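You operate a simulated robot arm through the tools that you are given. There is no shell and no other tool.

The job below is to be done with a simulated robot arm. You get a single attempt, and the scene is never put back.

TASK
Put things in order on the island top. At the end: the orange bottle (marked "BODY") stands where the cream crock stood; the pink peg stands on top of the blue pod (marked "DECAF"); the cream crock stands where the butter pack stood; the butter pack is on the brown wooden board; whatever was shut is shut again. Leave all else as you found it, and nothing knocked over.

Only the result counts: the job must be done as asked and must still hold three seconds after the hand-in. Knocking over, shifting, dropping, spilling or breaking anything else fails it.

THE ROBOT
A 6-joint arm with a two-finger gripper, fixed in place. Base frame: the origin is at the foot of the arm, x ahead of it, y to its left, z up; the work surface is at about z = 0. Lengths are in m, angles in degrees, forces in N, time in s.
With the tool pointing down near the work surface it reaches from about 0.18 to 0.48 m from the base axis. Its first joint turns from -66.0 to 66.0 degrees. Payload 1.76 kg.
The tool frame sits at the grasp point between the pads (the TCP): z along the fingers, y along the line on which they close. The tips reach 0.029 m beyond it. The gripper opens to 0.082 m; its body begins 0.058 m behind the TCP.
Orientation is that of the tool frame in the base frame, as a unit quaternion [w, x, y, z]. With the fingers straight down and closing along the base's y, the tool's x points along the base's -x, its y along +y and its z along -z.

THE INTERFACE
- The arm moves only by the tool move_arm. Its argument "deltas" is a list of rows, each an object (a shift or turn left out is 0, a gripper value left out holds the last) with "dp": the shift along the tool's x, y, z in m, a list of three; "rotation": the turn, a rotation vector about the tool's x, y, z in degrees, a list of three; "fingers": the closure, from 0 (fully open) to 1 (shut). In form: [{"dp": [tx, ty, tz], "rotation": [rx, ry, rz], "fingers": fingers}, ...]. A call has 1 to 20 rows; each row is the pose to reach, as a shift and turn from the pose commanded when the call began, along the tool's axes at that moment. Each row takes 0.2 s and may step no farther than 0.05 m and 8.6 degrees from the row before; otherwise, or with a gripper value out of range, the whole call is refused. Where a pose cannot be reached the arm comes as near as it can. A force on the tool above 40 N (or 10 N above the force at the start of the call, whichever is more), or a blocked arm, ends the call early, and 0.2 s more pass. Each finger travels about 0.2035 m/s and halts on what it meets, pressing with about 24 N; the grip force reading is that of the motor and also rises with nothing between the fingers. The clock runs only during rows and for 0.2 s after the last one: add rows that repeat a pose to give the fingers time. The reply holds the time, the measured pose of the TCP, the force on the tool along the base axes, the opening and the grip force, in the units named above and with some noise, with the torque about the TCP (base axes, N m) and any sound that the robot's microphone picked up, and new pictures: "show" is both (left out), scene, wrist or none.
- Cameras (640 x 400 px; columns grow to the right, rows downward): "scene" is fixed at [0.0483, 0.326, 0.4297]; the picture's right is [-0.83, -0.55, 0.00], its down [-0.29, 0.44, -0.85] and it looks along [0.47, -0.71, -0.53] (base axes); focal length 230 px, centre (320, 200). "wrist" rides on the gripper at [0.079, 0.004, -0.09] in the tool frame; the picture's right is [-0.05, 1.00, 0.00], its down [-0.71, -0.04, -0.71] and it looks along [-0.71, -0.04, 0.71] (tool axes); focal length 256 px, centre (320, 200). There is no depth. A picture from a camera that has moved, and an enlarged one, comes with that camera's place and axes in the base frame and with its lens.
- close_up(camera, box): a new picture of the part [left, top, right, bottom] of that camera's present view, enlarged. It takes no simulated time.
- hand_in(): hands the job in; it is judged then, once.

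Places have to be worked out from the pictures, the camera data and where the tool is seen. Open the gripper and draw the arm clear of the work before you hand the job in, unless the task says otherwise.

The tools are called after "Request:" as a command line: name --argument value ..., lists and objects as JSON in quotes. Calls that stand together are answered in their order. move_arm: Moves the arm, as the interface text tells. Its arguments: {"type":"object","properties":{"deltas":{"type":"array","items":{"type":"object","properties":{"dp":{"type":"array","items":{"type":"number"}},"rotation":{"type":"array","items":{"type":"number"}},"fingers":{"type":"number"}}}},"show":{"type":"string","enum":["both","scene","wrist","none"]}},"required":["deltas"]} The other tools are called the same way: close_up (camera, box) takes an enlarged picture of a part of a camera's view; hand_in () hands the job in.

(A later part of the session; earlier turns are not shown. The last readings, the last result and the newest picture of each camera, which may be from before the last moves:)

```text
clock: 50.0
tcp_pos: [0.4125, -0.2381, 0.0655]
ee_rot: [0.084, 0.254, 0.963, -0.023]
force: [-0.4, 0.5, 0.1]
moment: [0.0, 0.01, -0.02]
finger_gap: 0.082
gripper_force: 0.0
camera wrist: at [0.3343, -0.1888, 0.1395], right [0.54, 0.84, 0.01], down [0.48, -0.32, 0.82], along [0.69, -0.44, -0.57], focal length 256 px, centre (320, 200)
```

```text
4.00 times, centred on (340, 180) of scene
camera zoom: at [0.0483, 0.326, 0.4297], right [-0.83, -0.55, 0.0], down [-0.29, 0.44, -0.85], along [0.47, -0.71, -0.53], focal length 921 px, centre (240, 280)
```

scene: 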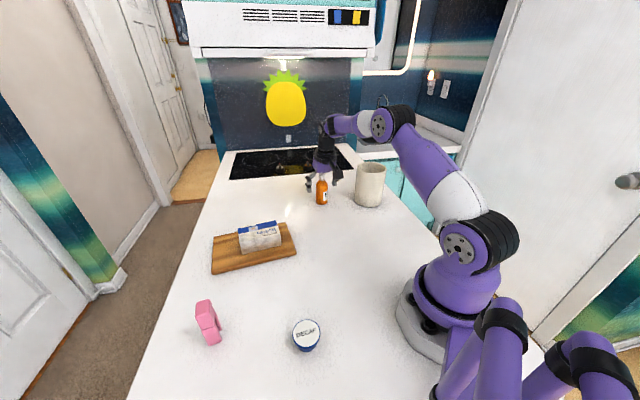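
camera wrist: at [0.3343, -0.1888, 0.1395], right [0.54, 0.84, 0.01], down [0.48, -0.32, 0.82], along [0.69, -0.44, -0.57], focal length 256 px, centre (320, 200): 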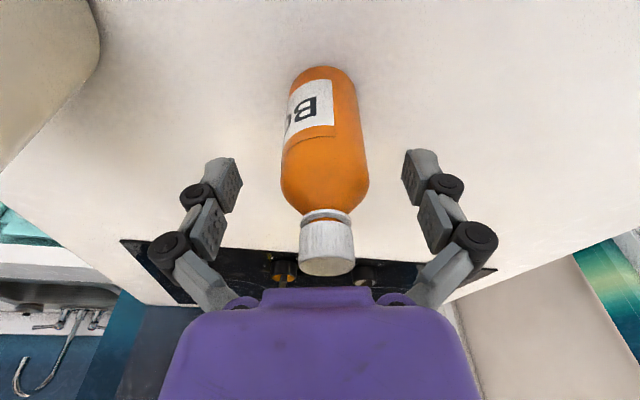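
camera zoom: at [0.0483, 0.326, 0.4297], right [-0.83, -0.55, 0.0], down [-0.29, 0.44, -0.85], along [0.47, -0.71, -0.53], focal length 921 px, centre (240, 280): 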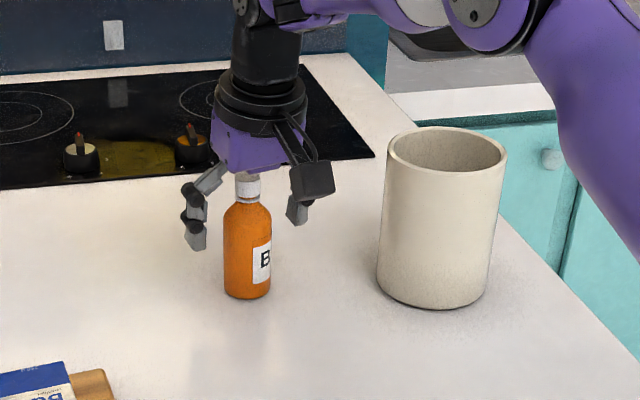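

The bottle is on the finger axis, within about 1.5 mm. I close gradually on the body.

Request:
move_arm --deltas '[{"dp": [0, 0, 0], "fingers": 0.3}, {"dp": [0, 0, 0], "fingers": 0.42}, {"dp": [0, 0, 0], "fingers": 0.48}, {"dp": [0, 0, 0], "fingers": 0.6}, {"dp": [0, 0, 0], "fingers": 1}, {"dp": [0, 0, 0], "fingers": 1}]'

Request:
close_up --camera "scene" --box '[276, 150, 372, 210]'

```text
clock: 51.4
tcp_pos: [0.4131, -0.2385, 0.0662]
ee_rot: [0.084, 0.255, 0.963, -0.022]
force: [-1.4, 0.9, 5.7]
moment: [0.07, 0.05, 0.0]
finger_gap: 0.0387
gripper_force: 24.6
camera wrist: at [0.3342, -0.1887, 0.1398], right [0.54, 0.84, 0.01], down [0.48, -0.32, 0.82], along [0.69, -0.44, -0.57], focal length 256 px, centre (320, 200)
```

scene: 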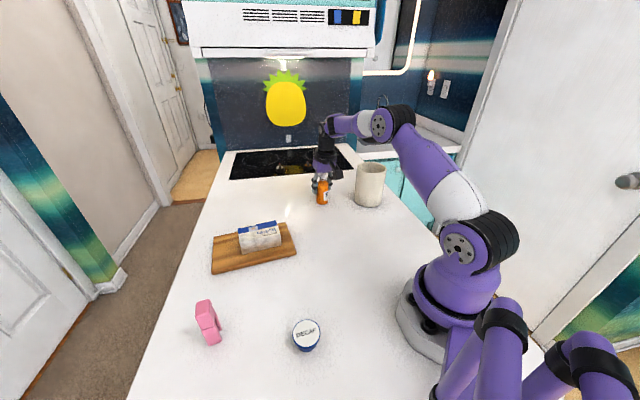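
wrist: 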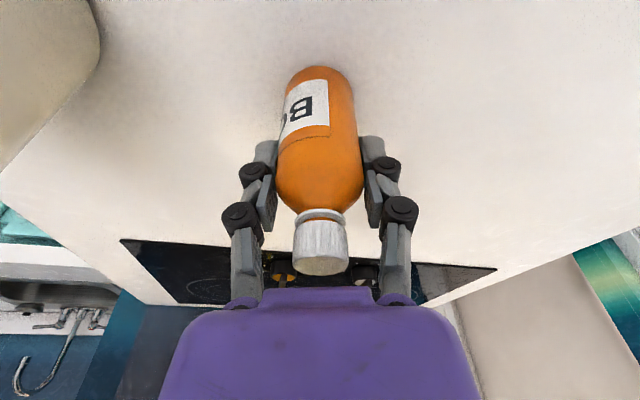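

```text
6.67 times, centred on (324, 180) of scene
camera zoom: at [0.0483, 0.326, 0.4297], right [-0.83, -0.55, 0.0], down [-0.29, 0.44, -0.85], along [0.47, -0.71, -0.53], focal length 1534 px, centre (293, 333)
```

zoom: 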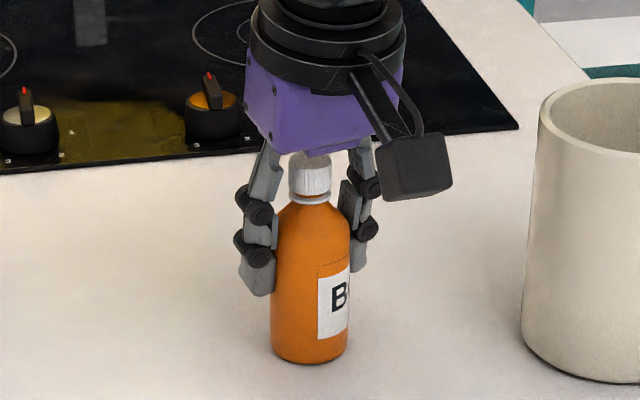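

Gripped (gap 0.0387). I lift 3 cm vertically and check the hold.

Request:
move_arm --deltas '[{"dp": [-0.0009, 0, -0.0049], "fingers": 1}, {"dp": [-0.0026, 0, -0.0148], "fingers": 1}, {"dp": [-0.0053, 0, -0.0295], "fingers": 1}, {"dp": [-0.0053, 0, -0.0295], "fingers": 1}]' --show "scene"

Request:
close_up --camera "scene" --box '[276, 150, 372, 210]'

```text
clock: 52.4
tcp_pos: [0.4122, -0.2384, 0.0974]
ee_rot: [0.084, 0.253, 0.963, -0.023]
force: [-0.4, 0.6, -1.0]
moment: [0.02, -0.02, 0.01]
finger_gap: 0.0387
gripper_force: 24.4
```

scene: 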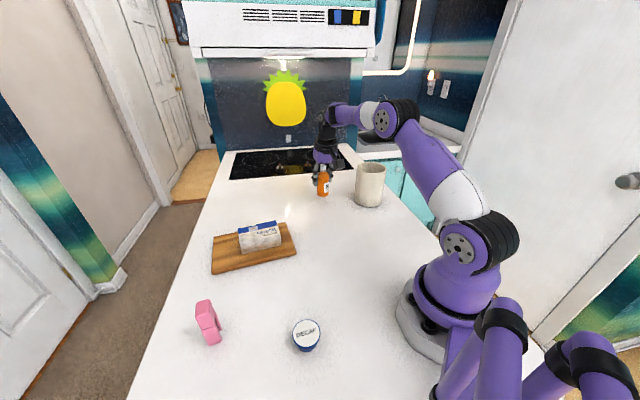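

```text
6.67 times, centred on (324, 180) of scene
camera zoom: at [0.0483, 0.326, 0.4297], right [-0.83, -0.55, 0.0], down [-0.29, 0.44, -0.85], along [0.47, -0.71, -0.53], focal length 1534 px, centre (293, 333)
```

zoom: 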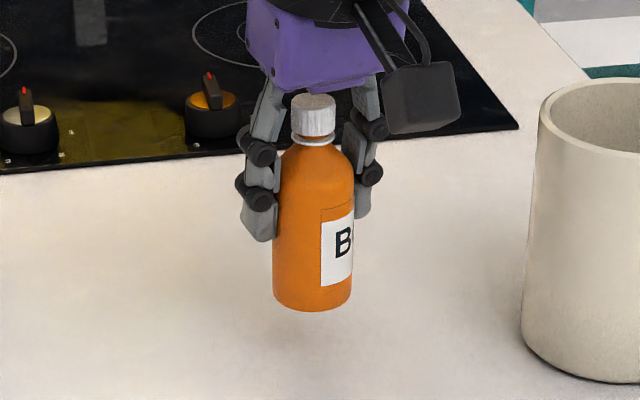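

The bottle is held upright and clear. I carry it inward at 3 cm clearance to the crock's old spot, about (0.186, -0.148).

Request:
move_arm --deltas '[{"dp": [0.0119, -0.0017, -0.0021], "rotation": [0.08, 0, 0.44], "fingers": 1}, {"dp": [0.0358, -0.0051, -0.0064], "rotation": [0.24, 0, 1.33], "fingers": 1}, {"dp": [0.0668, -0.0094, -0.0119], "rotation": [0.44, 0, 2.48], "fingers": 1}, {"dp": [0.0977, -0.0138, -0.0174], "rotation": [0.65, 0, 3.63], "fingers": 1}, {"dp": [0.1287, -0.0182, -0.023], "rotation": [0.85, 0, 4.78], "fingers": 1}, {"dp": [0.1597, -0.0226, -0.0285], "rotation": [1.06, 0.01, 5.93], "fingers": 1}, {"dp": [0.1907, -0.027, -0.034], "rotation": [1.26, 0.01, 7.08], "fingers": 1}, {"dp": [0.2146, -0.0303, -0.0383], "rotation": [1.42, 0.01, 7.97], "fingers": 1}, {"dp": [0.2312, -0.0327, -0.0412], "rotation": [1.53, 0.01, 8.58], "fingers": 1}, {"dp": [0.2384, -0.0337, -0.0425], "rotation": [1.58, 0.01, 8.85], "fingers": 1}, {"dp": [0.2384, -0.0337, -0.0425], "rotation": [1.58, 0.01, 8.85], "fingers": 1}]'

Request:
close_up --camera "scene" --box '[310, 170, 470, 270]'

```text
clock: 54.8
tcp_pos: [0.1855, -0.1472, 0.0984]
ee_rot: [0.083, 0.329, 0.94, -0.029]
force: [-0.1, 0.4, -1.4]
moment: [-0.04, 0.02, -0.02]
finger_gap: 0.0388
gripper_force: 24.7
camera wrist: at [0.1151, -0.0866, 0.1723], right [0.66, 0.75, 0.01], down [0.42, -0.39, 0.82], along [0.62, -0.54, -0.57], focal length 256 px, centre (320, 200)
```

scene: 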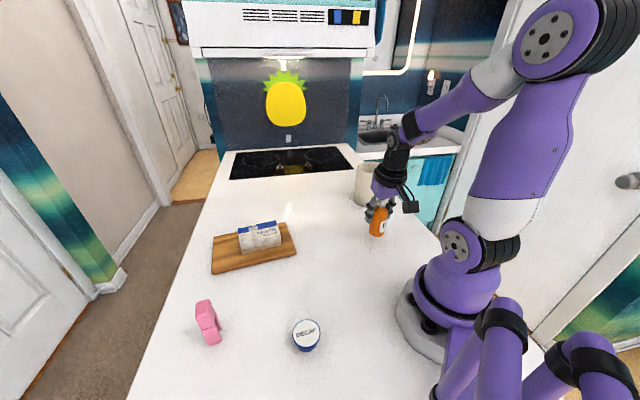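
wrist: 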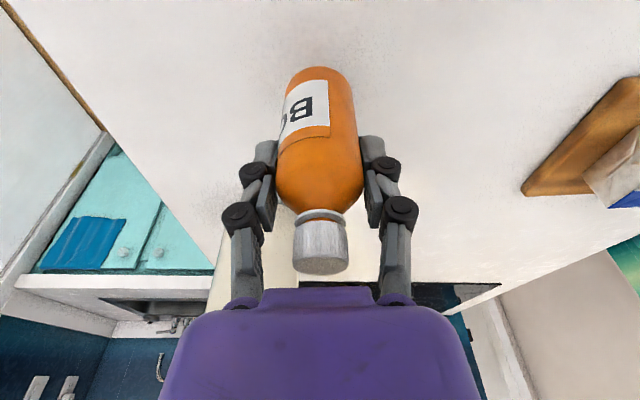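

```text
4.00 times, centred on (390, 220) of scene
camera zoom: at [0.0483, 0.326, 0.4297], right [-0.83, -0.55, 0.0], down [-0.29, 0.44, -0.85], along [0.47, -0.71, -0.53], focal length 921 px, centre (40, 120)
```

zoom: 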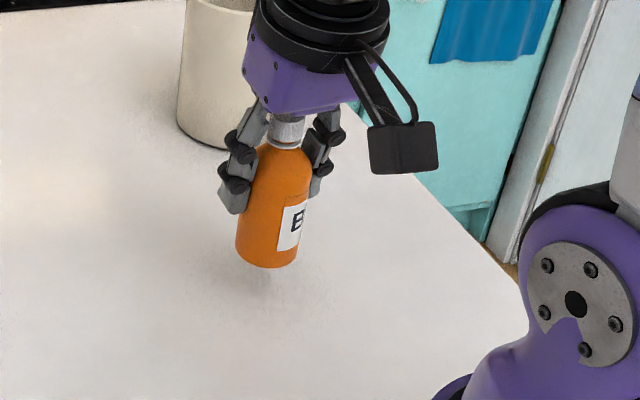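

TCP is at (0.1855, -0.1472), within 1 mm of target. I lower most of the way.

Request:
move_arm --deltas '[{"dp": [0.0018, 0, 0.0098], "fingers": 1}, {"dp": [0.0035, 0, 0.0197], "fingers": 1}, {"dp": [0.0049, 0, 0.0275], "fingers": 1}, {"dp": [0.0049, 0, 0.0275], "fingers": 1}]' --show "none"

Request:
close_up --camera "scene" --box '[330, 190, 426, 250]'

```text
clock: 55.8
tcp_pos: [0.1852, -0.1489, 0.0699]
ee_rot: [0.082, 0.329, 0.94, -0.028]
force: [0.0, 0.1, -1.0]
moment: [-0.01, -0.03, 0.01]
finger_gap: 0.0386
gripper_force: 24.1
```

```text
6.67 times, centred on (378, 220) of scene
camera zoom: at [0.0483, 0.326, 0.4297], right [-0.83, -0.55, 0.0], down [-0.29, 0.44, -0.85], along [0.47, -0.71, -0.53], focal length 1534 px, centre (-67, 67)
```

zoom: 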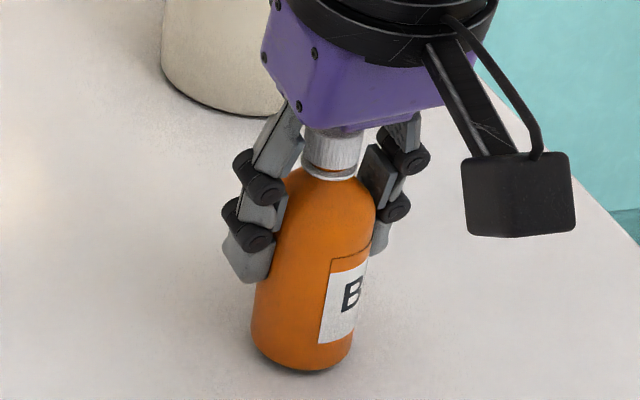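

A few millimetres remain; I lower in 1.5 mm steps and watch the force.

Request:
move_arm --deltas '[{"dp": [0.0003, 0, 0.0015], "fingers": 1}, {"dp": [0.0005, 0, 0.003], "fingers": 1}, {"dp": [0.0005, 0, 0.003], "fingers": 1}]' --show "none"

```text
clock: 56.6
tcp_pos: [0.1852, -0.1483, 0.0659]
ee_rot: [0.082, 0.329, 0.94, -0.029]
force: [-1.2, 0.4, 1.7]
moment: [-0.03, 0.01, 0.0]
finger_gap: 0.0387
gripper_force: 23.5
```

The bottle has touched down. I open gradually so it isn't nudged.

Request:
move_arm --deltas '[{"dp": [0, 0, 0], "fingers": 0.5}, {"dp": [0, 0, 0], "fingers": 0.45}, {"dp": [0, 0, 0], "fingers": 0.3}, {"dp": [0, 0, 0], "fingers": 0.1}, {"dp": [0, 0, 0], "fingers": 0.0}, {"dp": [0, 0, 0], "fingers": 0.0}]'

Request:
close_up --camera "scene" --box '[330, 190, 426, 250]'

```text
clock: 58.0
tcp_pos: [0.1847, -0.1477, 0.0665]
ee_rot: [0.083, 0.33, 0.94, -0.029]
force: [0.0, -0.5, -0.1]
moment: [0.02, 0.01, -0.01]
finger_gap: 0.0819
gripper_force: 0.0
camera wrist: at [0.1153, -0.0864, 0.1398], right [0.66, 0.75, 0.01], down [0.42, -0.39, 0.82], along [0.62, -0.54, -0.57], focal length 256 px, centre (320, 200)
```

scene: 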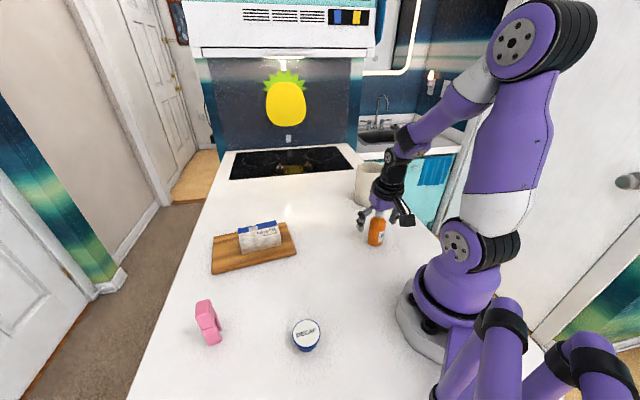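
wrist: 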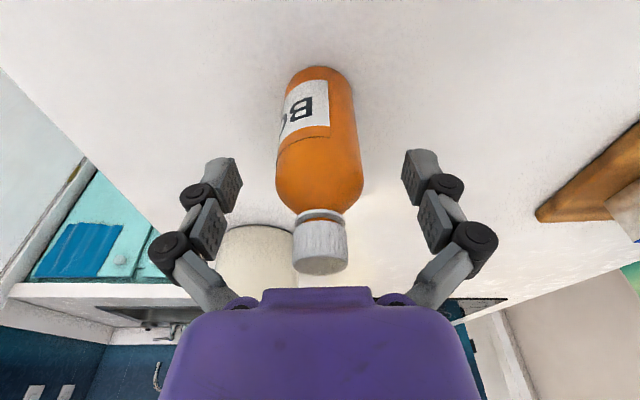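

```text
6.67 times, centred on (378, 220) of scene
camera zoom: at [0.0483, 0.326, 0.4297], right [-0.83, -0.55, 0.0], down [-0.29, 0.44, -0.85], along [0.47, -0.71, -0.53], focal length 1534 px, centre (-67, 67)
```

zoom: 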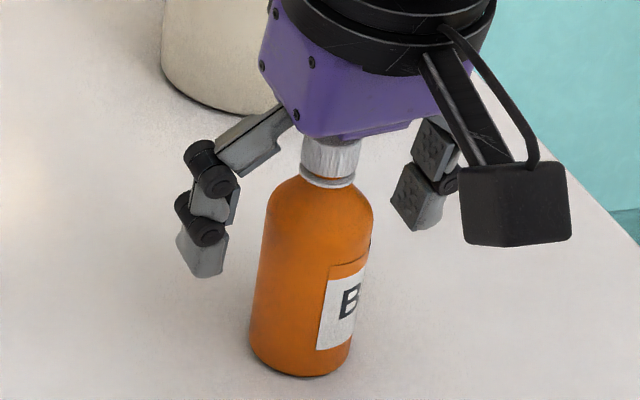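

The bottle stands free at the target. I rise straight up and bring the tool back to vertical.

Request:
move_arm --deltas '[{"dp": [-0.0053, 0, -0.0295], "fingers": 0}, {"dp": [-0.0123, 0, -0.0689]}, {"dp": [-0.0193, 0, -0.1082]}, {"dp": [-0.0193, 0, -0.1082], "rotation": [0, 5, 0]}, {"dp": [-0.0193, 0, -0.1082], "rotation": [0, 10, 0]}, {"dp": [-0.0193, 0, -0.1082], "rotation": [0, 10, 0]}]'

Request:
close_up --camera "scene" --box '[344, 204, 408, 244]'

Request:
close_up --camera "scene" --box '[344, 218, 408, 258]'

```text
clock: 59.4
tcp_pos: [0.1869, -0.1491, 0.1757]
ee_rot: [0.0, 0.331, 0.944, 0.001]
force: [-0.4, 0.0, -0.2]
moment: [-0.01, 0.02, -0.01]
finger_gap: 0.0822
gripper_force: 0.1
camera wrist: at [0.1269, -0.0958, 0.2649], right [0.66, 0.75, 0.0], down [0.53, -0.47, 0.71], along [0.53, -0.47, -0.71], focal length 256 px, centre (320, 200)
```

scene: 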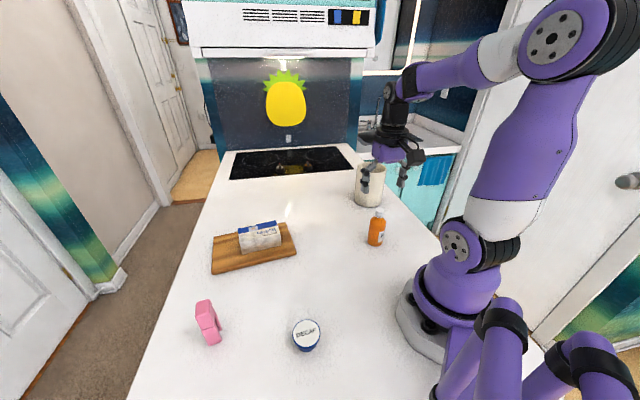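
wrist: 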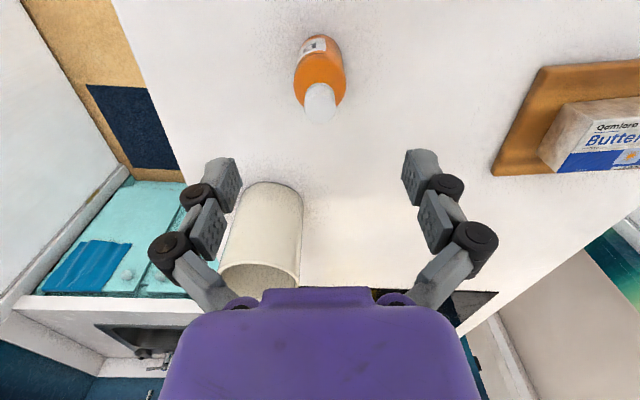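

```text
10.00 times, centred on (376, 224) of scene
camera zoom: at [0.0483, 0.326, 0.4297], right [-0.83, -0.55, 0.0], down [-0.29, 0.44, -0.85], along [0.47, -0.71, -0.53], focal length 2302 px, centre (-240, -40)
```

zoom: 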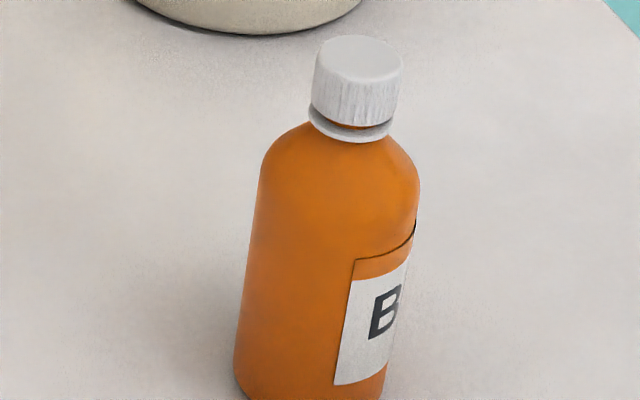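

```text
10.00 times, centred on (376, 238) of scene
camera zoom: at [0.0483, 0.326, 0.4297], right [-0.83, -0.55, 0.0], down [-0.29, 0.44, -0.85], along [0.47, -0.71, -0.53], focal length 2302 px, centre (-240, -180)
```

zoom: 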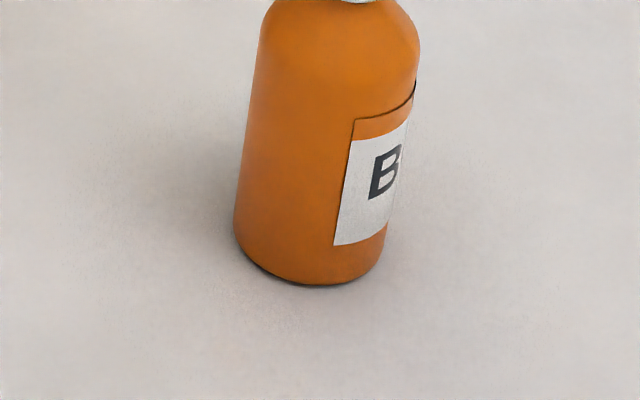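

The bottle's base centres at about (0.184, -0.149), within 2 mm of the crock's old centre. Now I move over to look at the pink peg, at about (0.32, 0.245).

Request:
move_arm --deltas '[{"dp": [0.016, 0.032, -0.0084], "rotation": [0, 0, -7.6]}, {"dp": [0.0319, 0.064, -0.0169], "rotation": [0, 0, -15.2]}, {"dp": [0.0479, 0.096, -0.0253], "rotation": [0, 0, -22.8]}, {"dp": [0.0638, 0.128, -0.0337], "rotation": [0, 0, -30.4]}, {"dp": [0.0798, 0.16, -0.0422], "rotation": [0, 0, -38]}, {"dp": [0.0957, 0.1919, -0.0506], "rotation": [0, 0, -45.6]}, {"dp": [0.1117, 0.2239, -0.059], "rotation": [0, 0, -53.2]}, {"dp": [0.1276, 0.2559, -0.0674], "rotation": [0, 0, -60.8]}, {"dp": [0.1436, 0.2879, -0.0759], "rotation": [0, 0, -68.4]}, {"dp": [0.1595, 0.3199, -0.0843], "rotation": [0, 0, -76]}, {"dp": [0.1595, 0.3199, -0.0843], "rotation": [0, 0, -76]}]'

```text
clock: 61.8
tcp_pos: [0.2609, 0.2003, 0.2588]
ee_rot: [-0.001, -0.322, 0.947, 0.0]
force: [-0.7, 0.5, -0.6]
moment: [0.02, 0.01, 0.02]
finger_gap: 0.0818
gripper_force: 0.1
camera wrist: at [0.1964, 0.155, 0.3479], right [-0.57, 0.82, 0.0], down [0.58, 0.4, 0.71], along [0.58, 0.4, -0.71], focal length 256 px, centre (320, 200)
```

scene: 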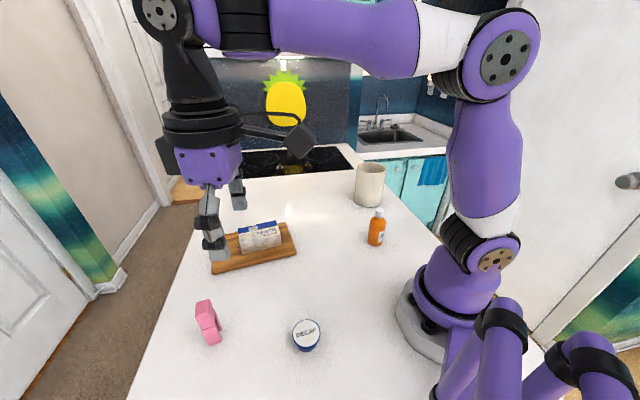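
wrist: 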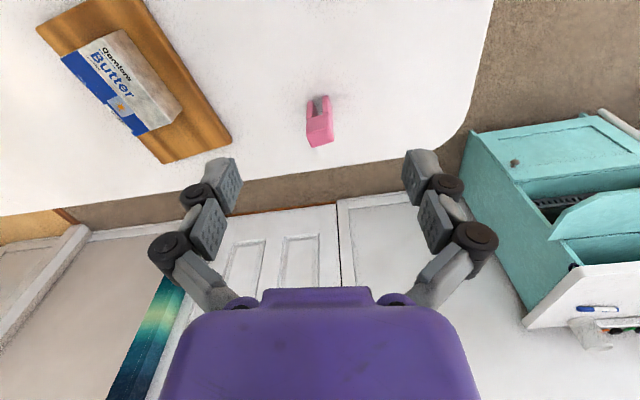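

The peg is in view. I zoom in from both cameras.

Request:
close_up --camera "wrist" --box '[280, 85, 360, 155]'

Request:
close_up --camera "scene" --box '[180, 295, 244, 350]'

Request:
close_up --camera "scene" --box '[274, 310, 338, 360]'

```text
5.71 times, centred on (320, 120) of wrist
camera zoom: at [0.1964, 0.155, 0.3479], right [-0.57, 0.82, 0.0], down [0.58, 0.4, 0.71], along [0.58, 0.4, -0.71], focal length 1463 px, centre (320, 657)
```

zoom: 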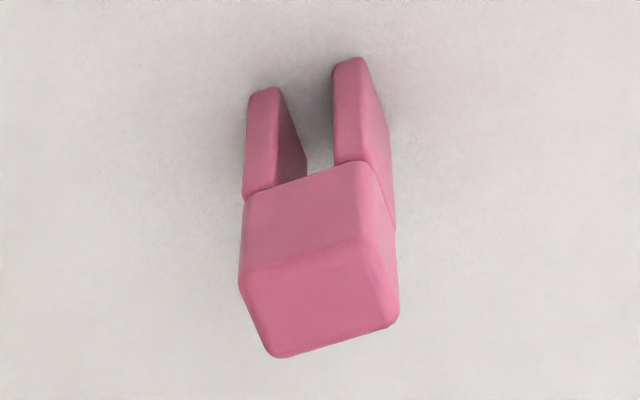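

```text
7.27 times, centred on (212, 322) of scene
camera zoom: at [0.0483, 0.326, 0.4297], right [-0.83, -0.55, 0.0], down [-0.29, 0.44, -0.85], along [0.47, -0.71, -0.53], focal length 1674 px, centre (1106, -691)
```

zoom: 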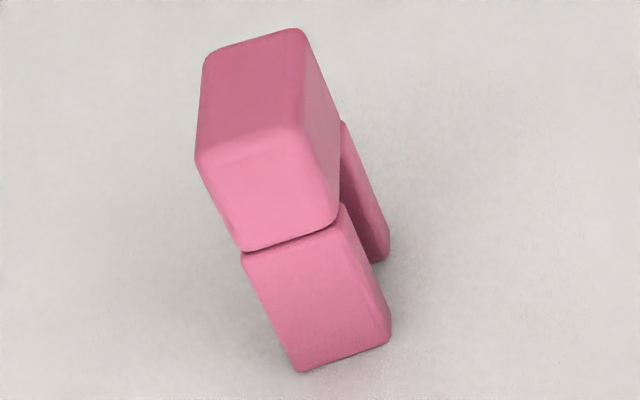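

```text
8.00 times, centred on (306, 335) of scene
camera zoom: at [0.0483, 0.326, 0.4297], right [-0.83, -0.55, 0.0], down [-0.29, 0.44, -0.85], along [0.47, -0.71, -0.53], focal length 1841 px, centre (432, -880)
```

zoom: 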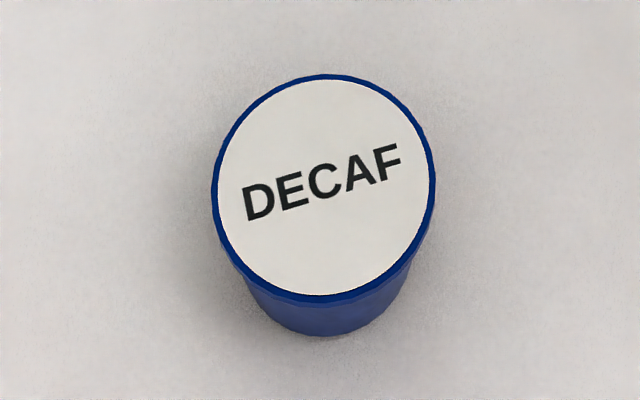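

The peg is about 0.029 × 0.021 and 0.086 tall, at roughly (0.3295, 0.245), with its wide axis at about 144°. Before picking it up I look at the pod from above to pin down its position and height.

Request:
move_arm --deltas '[{"dp": [0.0245, 0.0069, 0.0129]}, {"dp": [0.049, 0.0139, 0.0259]}, {"dp": [0.0735, 0.0208, 0.0388]}, {"dp": [0.0735, 0.0208, 0.0388]}]' --show "wrist"

Request:
close_up --camera "wrist" --box '[260, 0, 380, 100]'

```text
clock: 62.8
tcp_pos: [0.1907, 0.1727, 0.2222]
ee_rot: [0.0, -0.321, 0.947, 0.0]
force: [-0.5, 0.8, -0.2]
moment: [0.05, 0.02, 0.0]
finger_gap: 0.0822
gripper_force: 0.2
camera wrist: at [0.125, 0.128, 0.3099], right [-0.56, 0.83, 0.0], down [0.58, 0.4, 0.71], along [0.58, 0.4, -0.71], focal length 256 px, centre (320, 200)
```

wrist: 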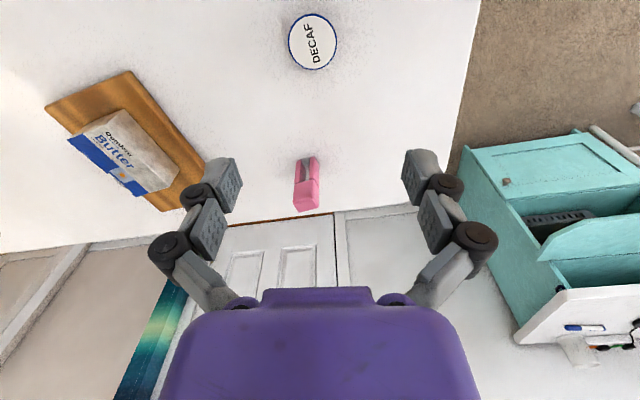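

```text
4.00 times, centred on (320, 50) of wrist
camera zoom: at [0.125, 0.128, 0.3099], right [-0.56, 0.83, 0.0], down [0.58, 0.4, 0.71], along [0.58, 0.4, -0.71], focal length 1024 px, centre (320, 800)
```

zoom: 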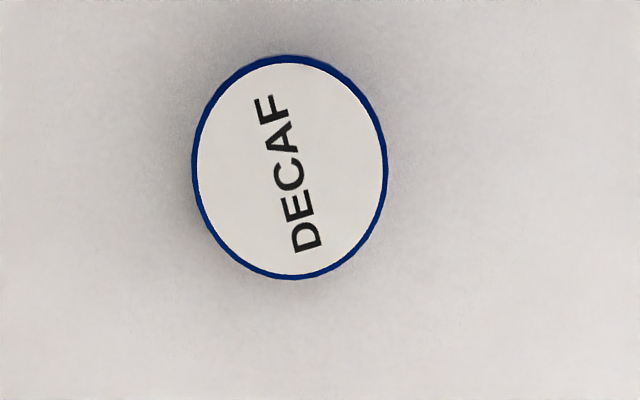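

The pod's top centres at about (0.185, 0.161), height ≈0.028, radius ≈0.024. I move over the peg at z≈0.15, aligning the fingers with its wide axis (143°).

Request:
move_arm --deltas '[{"dp": [-0.0308, -0.0054, 0.0144], "rotation": [0, 0, -3.2], "fingers": 0.25}, {"dp": [-0.0617, -0.0108, 0.0289], "rotation": [0, 0, -6.3], "fingers": 0.25}, {"dp": [-0.0925, -0.0162, 0.0433], "rotation": [0, 0, -9.5], "fingers": 0.25}, {"dp": [-0.1234, -0.0216, 0.0578], "rotation": [0, 0, -12.6], "fingers": 0.25}, {"dp": [-0.1542, -0.027, 0.0722], "rotation": [0, 0, -15.8], "fingers": 0.25}, {"dp": [-0.1542, -0.027, 0.0722], "rotation": [0, 0, -15.8], "fingers": 0.25}]'

Request:
close_up --camera "wrist" --box '[256, 0, 384, 100]'

```text
clock: 64.2
tcp_pos: [0.3292, 0.2463, 0.1483]
ee_rot: [0.0, -0.449, 0.894, 0.0]
force: [0.7, 0.3, -0.4]
moment: [0.03, 0.01, -0.01]
finger_gap: 0.0614
gripper_force: 0.0
camera wrist: at [0.2791, 0.1843, 0.2379], right [-0.77, 0.64, 0.0], down [0.45, 0.54, 0.71], along [0.45, 0.54, -0.71], focal length 256 px, centre (320, 200)
```

scene: 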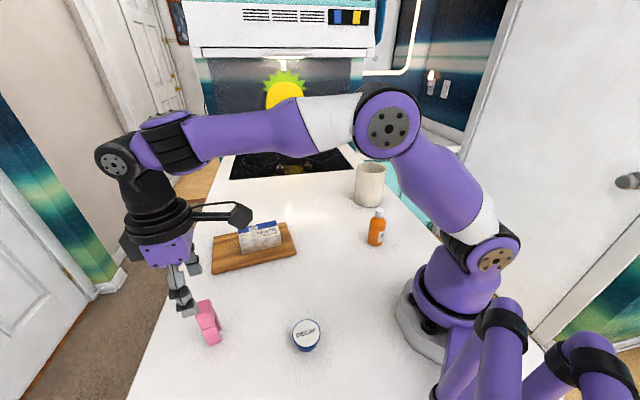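
wrist: 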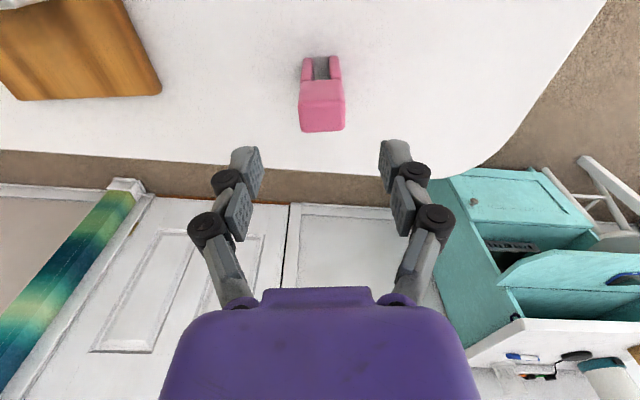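

```text
4.00 times, centred on (320, 50) of wrist
camera zoom: at [0.2791, 0.1843, 0.2379], right [-0.77, 0.64, 0.0], down [0.45, 0.54, 0.71], along [0.45, 0.54, -0.71], focal length 1024 px, centre (320, 800)
```

zoom: 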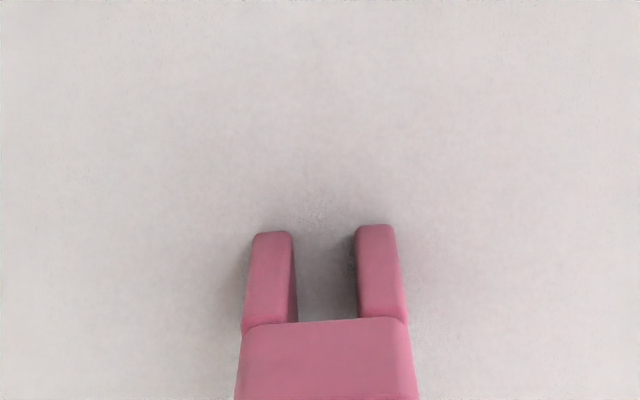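

The peg lines up with the fingers: centre about (0.329, 0.246), axis 143°. I descend to z≈0.068, at head height.

Request:
move_arm --deltas '[{"dp": [0, 0, 0.03], "fingers": 0.25}, {"dp": [0, 0, 0.055], "fingers": 0.25}, {"dp": [0, 0, 0.072], "fingers": 0.25}, {"dp": [0, 0, 0.08], "fingers": 0.25}, {"dp": [0, 0, 0.08], "fingers": 0.25}]'

Request:
close_up --camera "scene" --box '[150, 265, 246, 350]'

```text
clock: 65.4
tcp_pos: [0.3283, 0.2446, 0.0663]
ee_rot: [0.0, -0.448, 0.894, 0.0]
force: [0.4, -0.8, 0.6]
moment: [0.0, 0.03, 0.0]
finger_gap: 0.0614
gripper_force: 0.0
camera wrist: at [0.2773, 0.1846, 0.157], right [-0.77, 0.64, 0.0], down [0.45, 0.54, 0.71], along [0.45, 0.54, -0.71], focal length 256 px, centre (320, 200)
```

scene: 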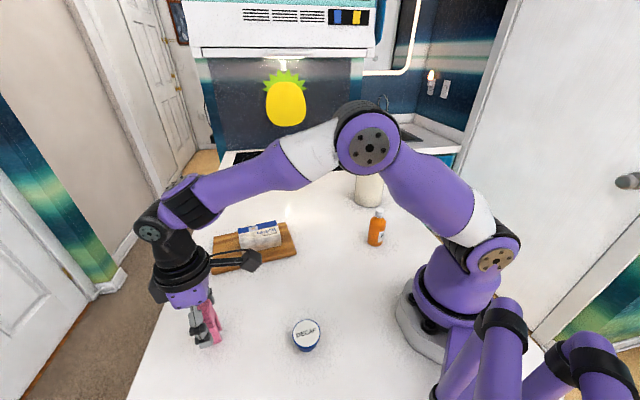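
wrist: 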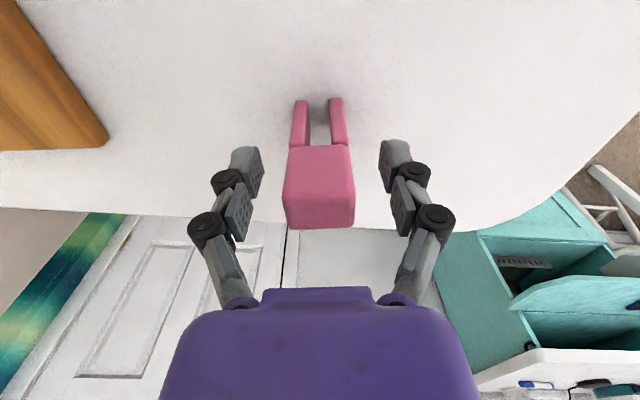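

```text
4.71 times, centred on (198, 308) of scene
camera zoom: at [0.0483, 0.326, 0.4297], right [-0.83, -0.55, 0.0], down [-0.29, 0.44, -0.85], along [0.47, -0.71, -0.53], focal length 1083 px, centre (894, -306)
```

zoom: 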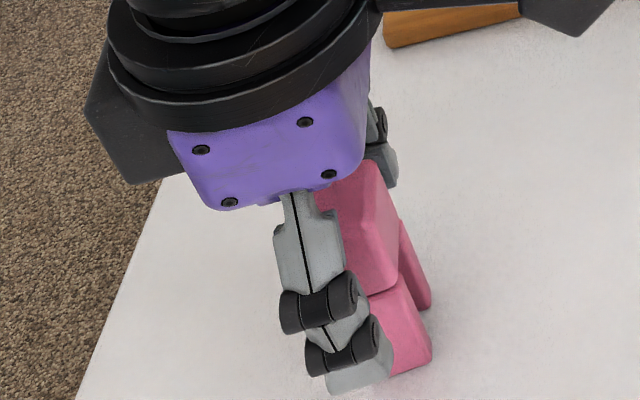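

The peg is centred between the fingers; I close gently.

Request:
move_arm --deltas '[{"dp": [0, 0, 0], "fingers": 0.45}, {"dp": [0, 0, 0], "fingers": 0.58}, {"dp": [0, 0, 0], "fingers": 0.64}, {"dp": [0, 0, 0], "fingers": 0.75}, {"dp": [0, 0, 0], "fingers": 1}, {"dp": [0, 0, 0], "fingers": 1}]'

Request:
close_up --camera "scene" --box '[150, 265, 246, 350]'

```text
clock: 66.8
tcp_pos: [0.3268, 0.2463, 0.0673]
ee_rot: [0.0, -0.448, 0.894, 0.0]
force: [-0.5, -0.1, 1.2]
moment: [-0.01, 0.0, -0.02]
finger_gap: 0.0289
gripper_force: 23.8
camera wrist: at [0.2773, 0.1846, 0.1572], right [-0.77, 0.64, 0.0], down [0.45, 0.54, 0.71], along [0.45, 0.54, -0.71], focal length 256 px, centre (320, 200)
```

scene: 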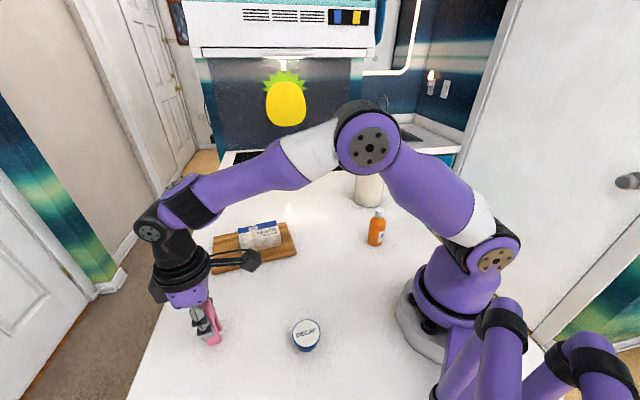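
wrist: 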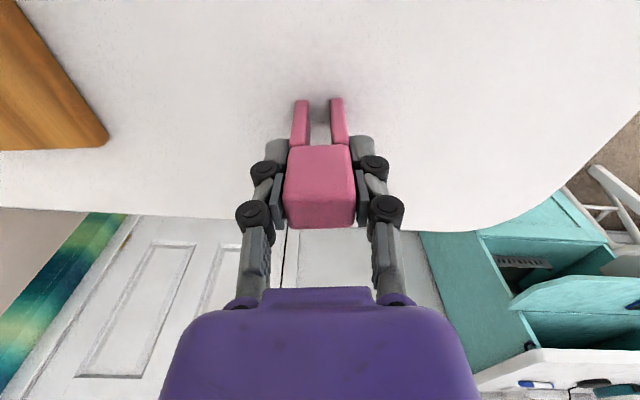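

```text
4.71 times, centred on (198, 308) of scene
camera zoom: at [0.0483, 0.326, 0.4297], right [-0.83, -0.55, 0.0], down [-0.29, 0.44, -0.85], along [0.47, -0.71, -0.53], focal length 1083 px, centre (894, -306)
```

zoom: 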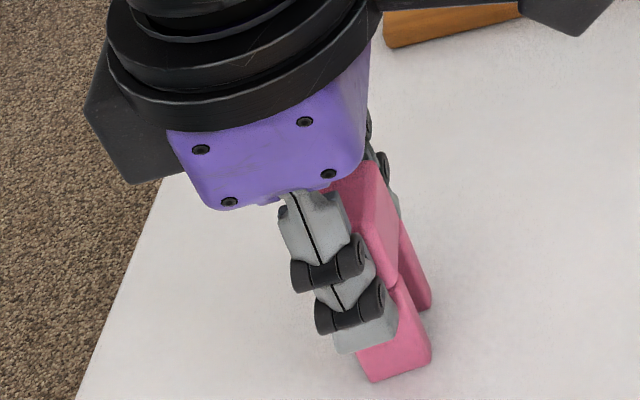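

Gripped (gap 0.029). I lift 6.5 cm, then carry it over the pod at (0.185, 0.161).

Request:
move_arm --deltas '[{"dp": [0, 0, -0.006], "fingers": 1}, {"dp": [0, 0, -0.02], "fingers": 1}, {"dp": [0, 0, -0.045], "fingers": 1}, {"dp": [0, 0, -0.065], "fingers": 1}, {"dp": [0.0077, 0.0032, -0.065], "fingers": 1}, {"dp": [0.0262, 0.0109, -0.065], "fingers": 1}, {"dp": [0.0539, 0.0224, -0.065], "fingers": 1}, {"dp": [0.0816, 0.034, -0.065], "fingers": 1}, {"dp": [0.1093, 0.0455, -0.065], "fingers": 1}, {"dp": [0.1339, 0.0558, -0.065], "fingers": 1}, {"dp": [0.1485, 0.0619, -0.065], "fingers": 1}, {"dp": [0.1539, 0.0641, -0.065], "fingers": 1}, {"dp": [0.1539, 0.0641, -0.065], "fingers": 1}]'

Request:
close_up --camera "scene" --box '[250, 260, 362, 360]'

Request:
close_up --camera "wrist" --box '[240, 60, 400, 160]'

```text
clock: 69.6
tcp_pos: [0.1837, 0.1604, 0.1344]
ee_rot: [0.001, -0.448, 0.894, 0.0]
force: [0.4, -0.1, 0.1]
moment: [-0.01, 0.01, -0.01]
finger_gap: 0.0286
gripper_force: 23.8
camera wrist: at [0.1337, 0.0987, 0.2237], right [-0.77, 0.64, 0.0], down [0.45, 0.54, 0.71], along [0.45, 0.54, -0.71], focal length 256 px, centre (320, 200)
```

scene: 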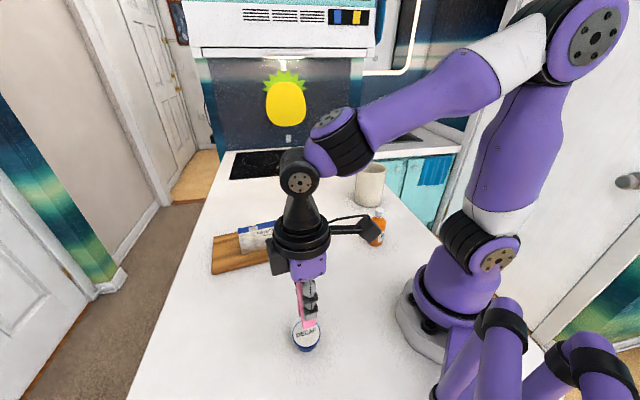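
wrist: 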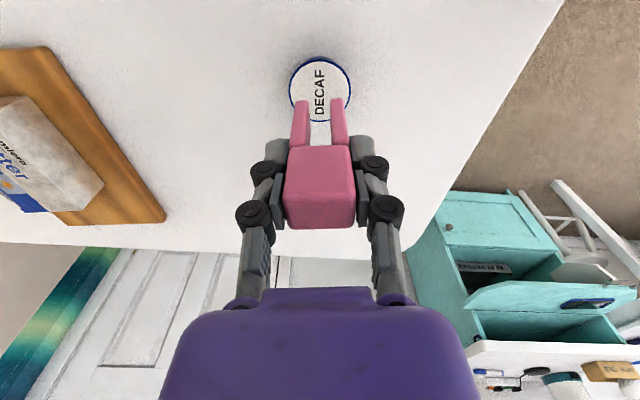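

```text
4.00 times, centred on (306, 310) of scene
camera zoom: at [0.0483, 0.326, 0.4297], right [-0.83, -0.55, 0.0], down [-0.29, 0.44, -0.85], along [0.47, -0.71, -0.53], focal length 921 px, centre (376, -240)
```

zoom: 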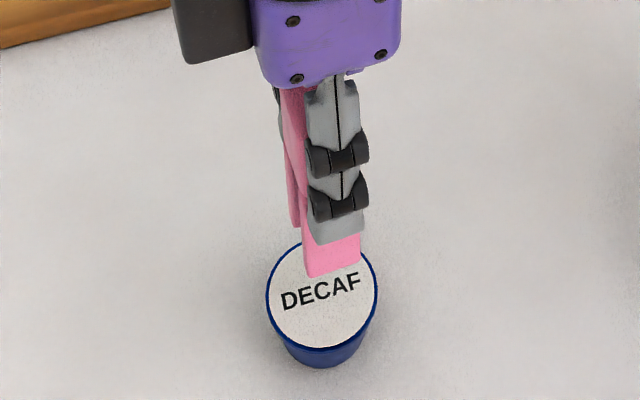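

```text
4.00 times, centred on (320, 110) of wrist
camera zoom: at [0.1337, 0.0987, 0.2237], right [-0.77, 0.64, 0.0], down [0.45, 0.54, 0.71], along [0.45, 0.54, -0.71], focal length 1024 px, centre (320, 560)
```

zoom: 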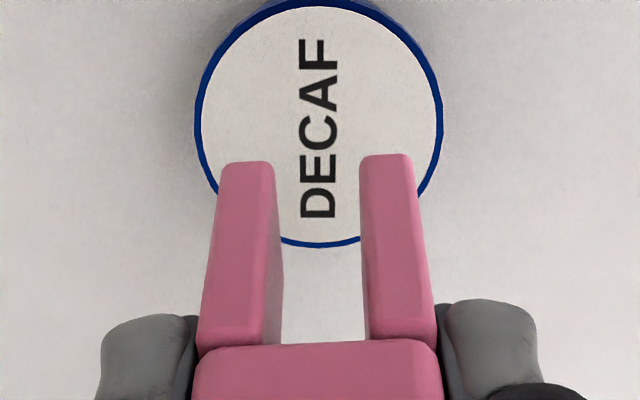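

The leg footprint centre (0.185, 0.160) is within about 1.5 mm of the pod centre (0.1855, 0.161). I make a tiny correction and lower to just above the lid.

Request:
move_arm --deltas '[{"dp": [-0.0014, 0, 0.012], "fingers": 1}, {"dp": [-0.0014, 0, 0.024], "fingers": 1}, {"dp": [-0.0014, 0, 0.033], "fingers": 1}, {"dp": [-0.0014, 0, 0.033], "fingers": 1}]'

Request:
close_up --camera "scene" --box '[266, 280, 346, 360]'

Request:
close_up --camera "wrist" --box '[240, 60, 400, 160]'

```text
clock: 70.6
tcp_pos: [0.1856, 0.1625, 0.0999]
ee_rot: [0.0, -0.447, 0.894, 0.0]
force: [-0.2, 0.2, 0.0]
moment: [-0.01, 0.01, 0.0]
finger_gap: 0.0286
gripper_force: 23.8
camera wrist: at [0.1348, 0.1009, 0.1898], right [-0.77, 0.64, 0.0], down [0.45, 0.54, 0.71], along [0.45, 0.54, -0.71], focal length 256 px, centre (320, 200)
```

scene: 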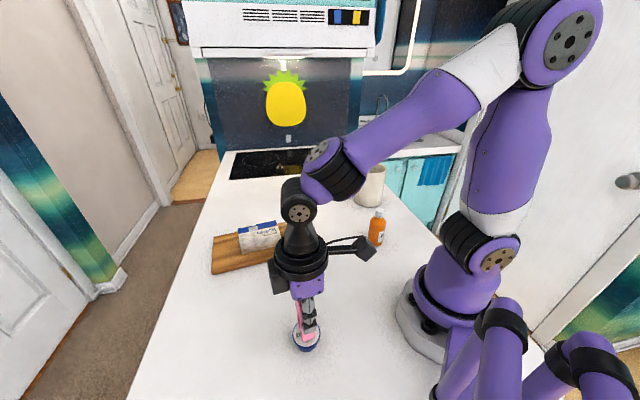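
wrist: 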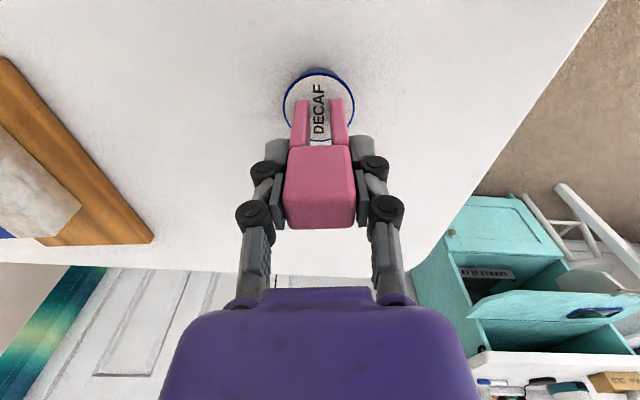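

```text
5.00 times, centred on (306, 320) of scene
camera zoom: at [0.0483, 0.326, 0.4297], right [-0.83, -0.55, 0.0], down [-0.29, 0.44, -0.85], along [0.47, -0.71, -0.53], focal length 1151 px, centre (390, -400)
```

zoom: 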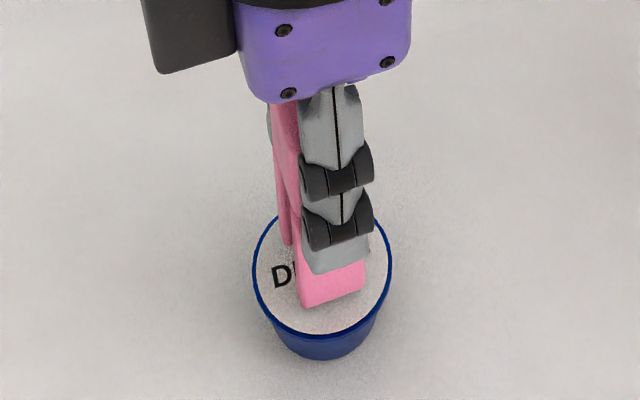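

```text
4.00 times, centred on (320, 110) of wrist
camera zoom: at [0.1348, 0.1009, 0.1898], right [-0.77, 0.64, 0.0], down [0.45, 0.54, 0.71], along [0.45, 0.54, -0.71], focal length 1024 px, centre (320, 560)
```

zoom: 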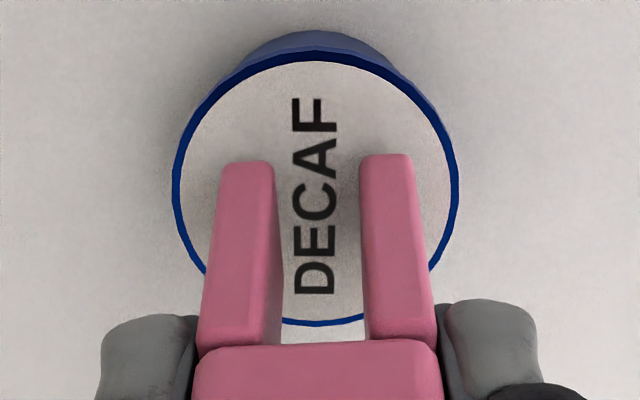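

Still centred to about 1 mm with roughly 6 mm to go. I lower in small steps and watch the force.

Request:
move_arm --deltas '[{"dp": [0, 0, 0.002], "fingers": 1}, {"dp": [0, 0, 0.004], "fingers": 1}, {"dp": [0, 0, 0.005], "fingers": 1}, {"dp": [0, 0, 0.005], "fingers": 1}]' --show "none"

Request:
close_up --camera "scene" --box '[266, 290, 346, 360]'

```text
clock: 71.6
tcp_pos: [0.1856, 0.1617, 0.0964]
ee_rot: [0.0, -0.448, 0.894, 0.0]
force: [0.2, 0.0, 0.1]
moment: [0.0, -0.02, -0.03]
finger_gap: 0.0288
gripper_force: 24.0
```

```text
5.71 times, centred on (306, 325) of scene
camera zoom: at [0.0483, 0.326, 0.4297], right [-0.83, -0.55, 0.0], down [-0.29, 0.44, -0.85], along [0.47, -0.71, -0.53], focal length 1315 px, centre (400, -514)
```

zoom: 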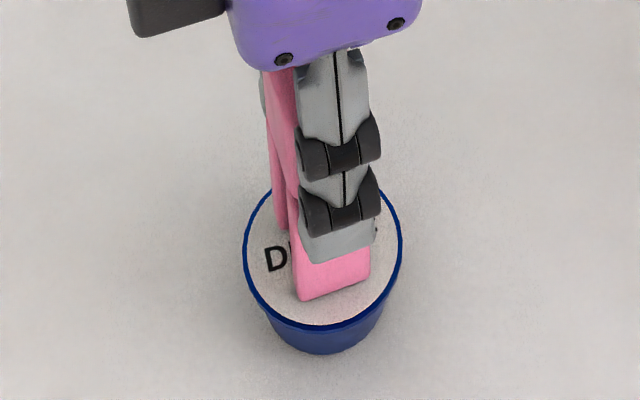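

Request:
move_arm --deltas '[{"dp": [0, 0, 0.001], "fingers": 1}, {"dp": [0, 0, 0.002], "fingers": 1}, {"dp": [0, 0, 0.002], "fingers": 1}]' --show "none"

```text
clock: 72.4
tcp_pos: [0.1863, 0.1621, 0.0938]
ee_rot: [0.001, -0.448, 0.894, 0.0]
force: [0.9, -0.6, -0.1]
moment: [-0.03, -0.03, 0.01]
finger_gap: 0.0286
gripper_force: 24.1
```

No contact yet; another millimetre at a time.

Request:
move_arm --deltas '[{"dp": [0, 0, 0.001], "fingers": 1}, {"dp": [0, 0, 0.001], "fingers": 1}]' --show "none"

Request:
close_up --camera "wrist" --box '[240, 60, 400, 160]'

Request:
close_up --camera "scene" --box '[276, 300, 340, 360]'

```text
clock: 73.0
tcp_pos: [0.1849, 0.1623, 0.0941]
ee_rot: [0.001, -0.447, 0.895, 0.0]
force: [0.6, 1.1, 10.4]
moment: [-0.01, 0.03, 0.02]
finger_gap: 0.029
gripper_force: 23.8
```

```text
4.00 times, centred on (320, 110) of wrist
camera zoom: at [0.1353, 0.1013, 0.1828], right [-0.77, 0.64, 0.0], down [0.45, 0.54, 0.71], along [0.45, 0.54, -0.71], focal length 1024 px, centre (320, 560)
```

zoom: 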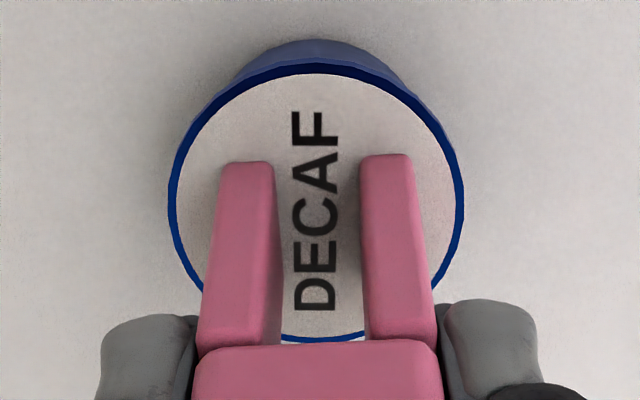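

```text
6.67 times, centred on (308, 330) of scene
camera zoom: at [0.0483, 0.326, 0.4298], right [-0.83, -0.55, 0.0], down [-0.29, 0.44, -0.85], along [0.47, -0.71, -0.53], focal length 1534 px, centre (400, -667)
```

zoom: 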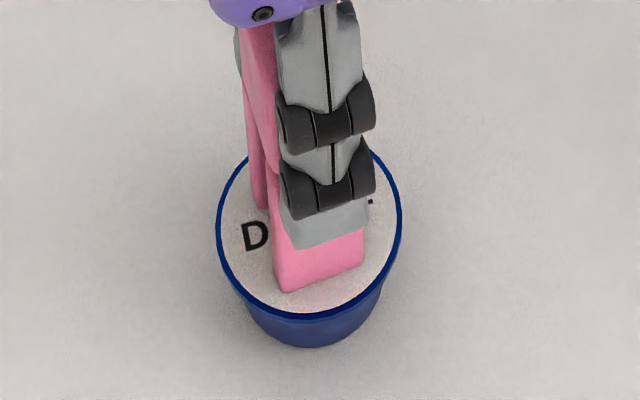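

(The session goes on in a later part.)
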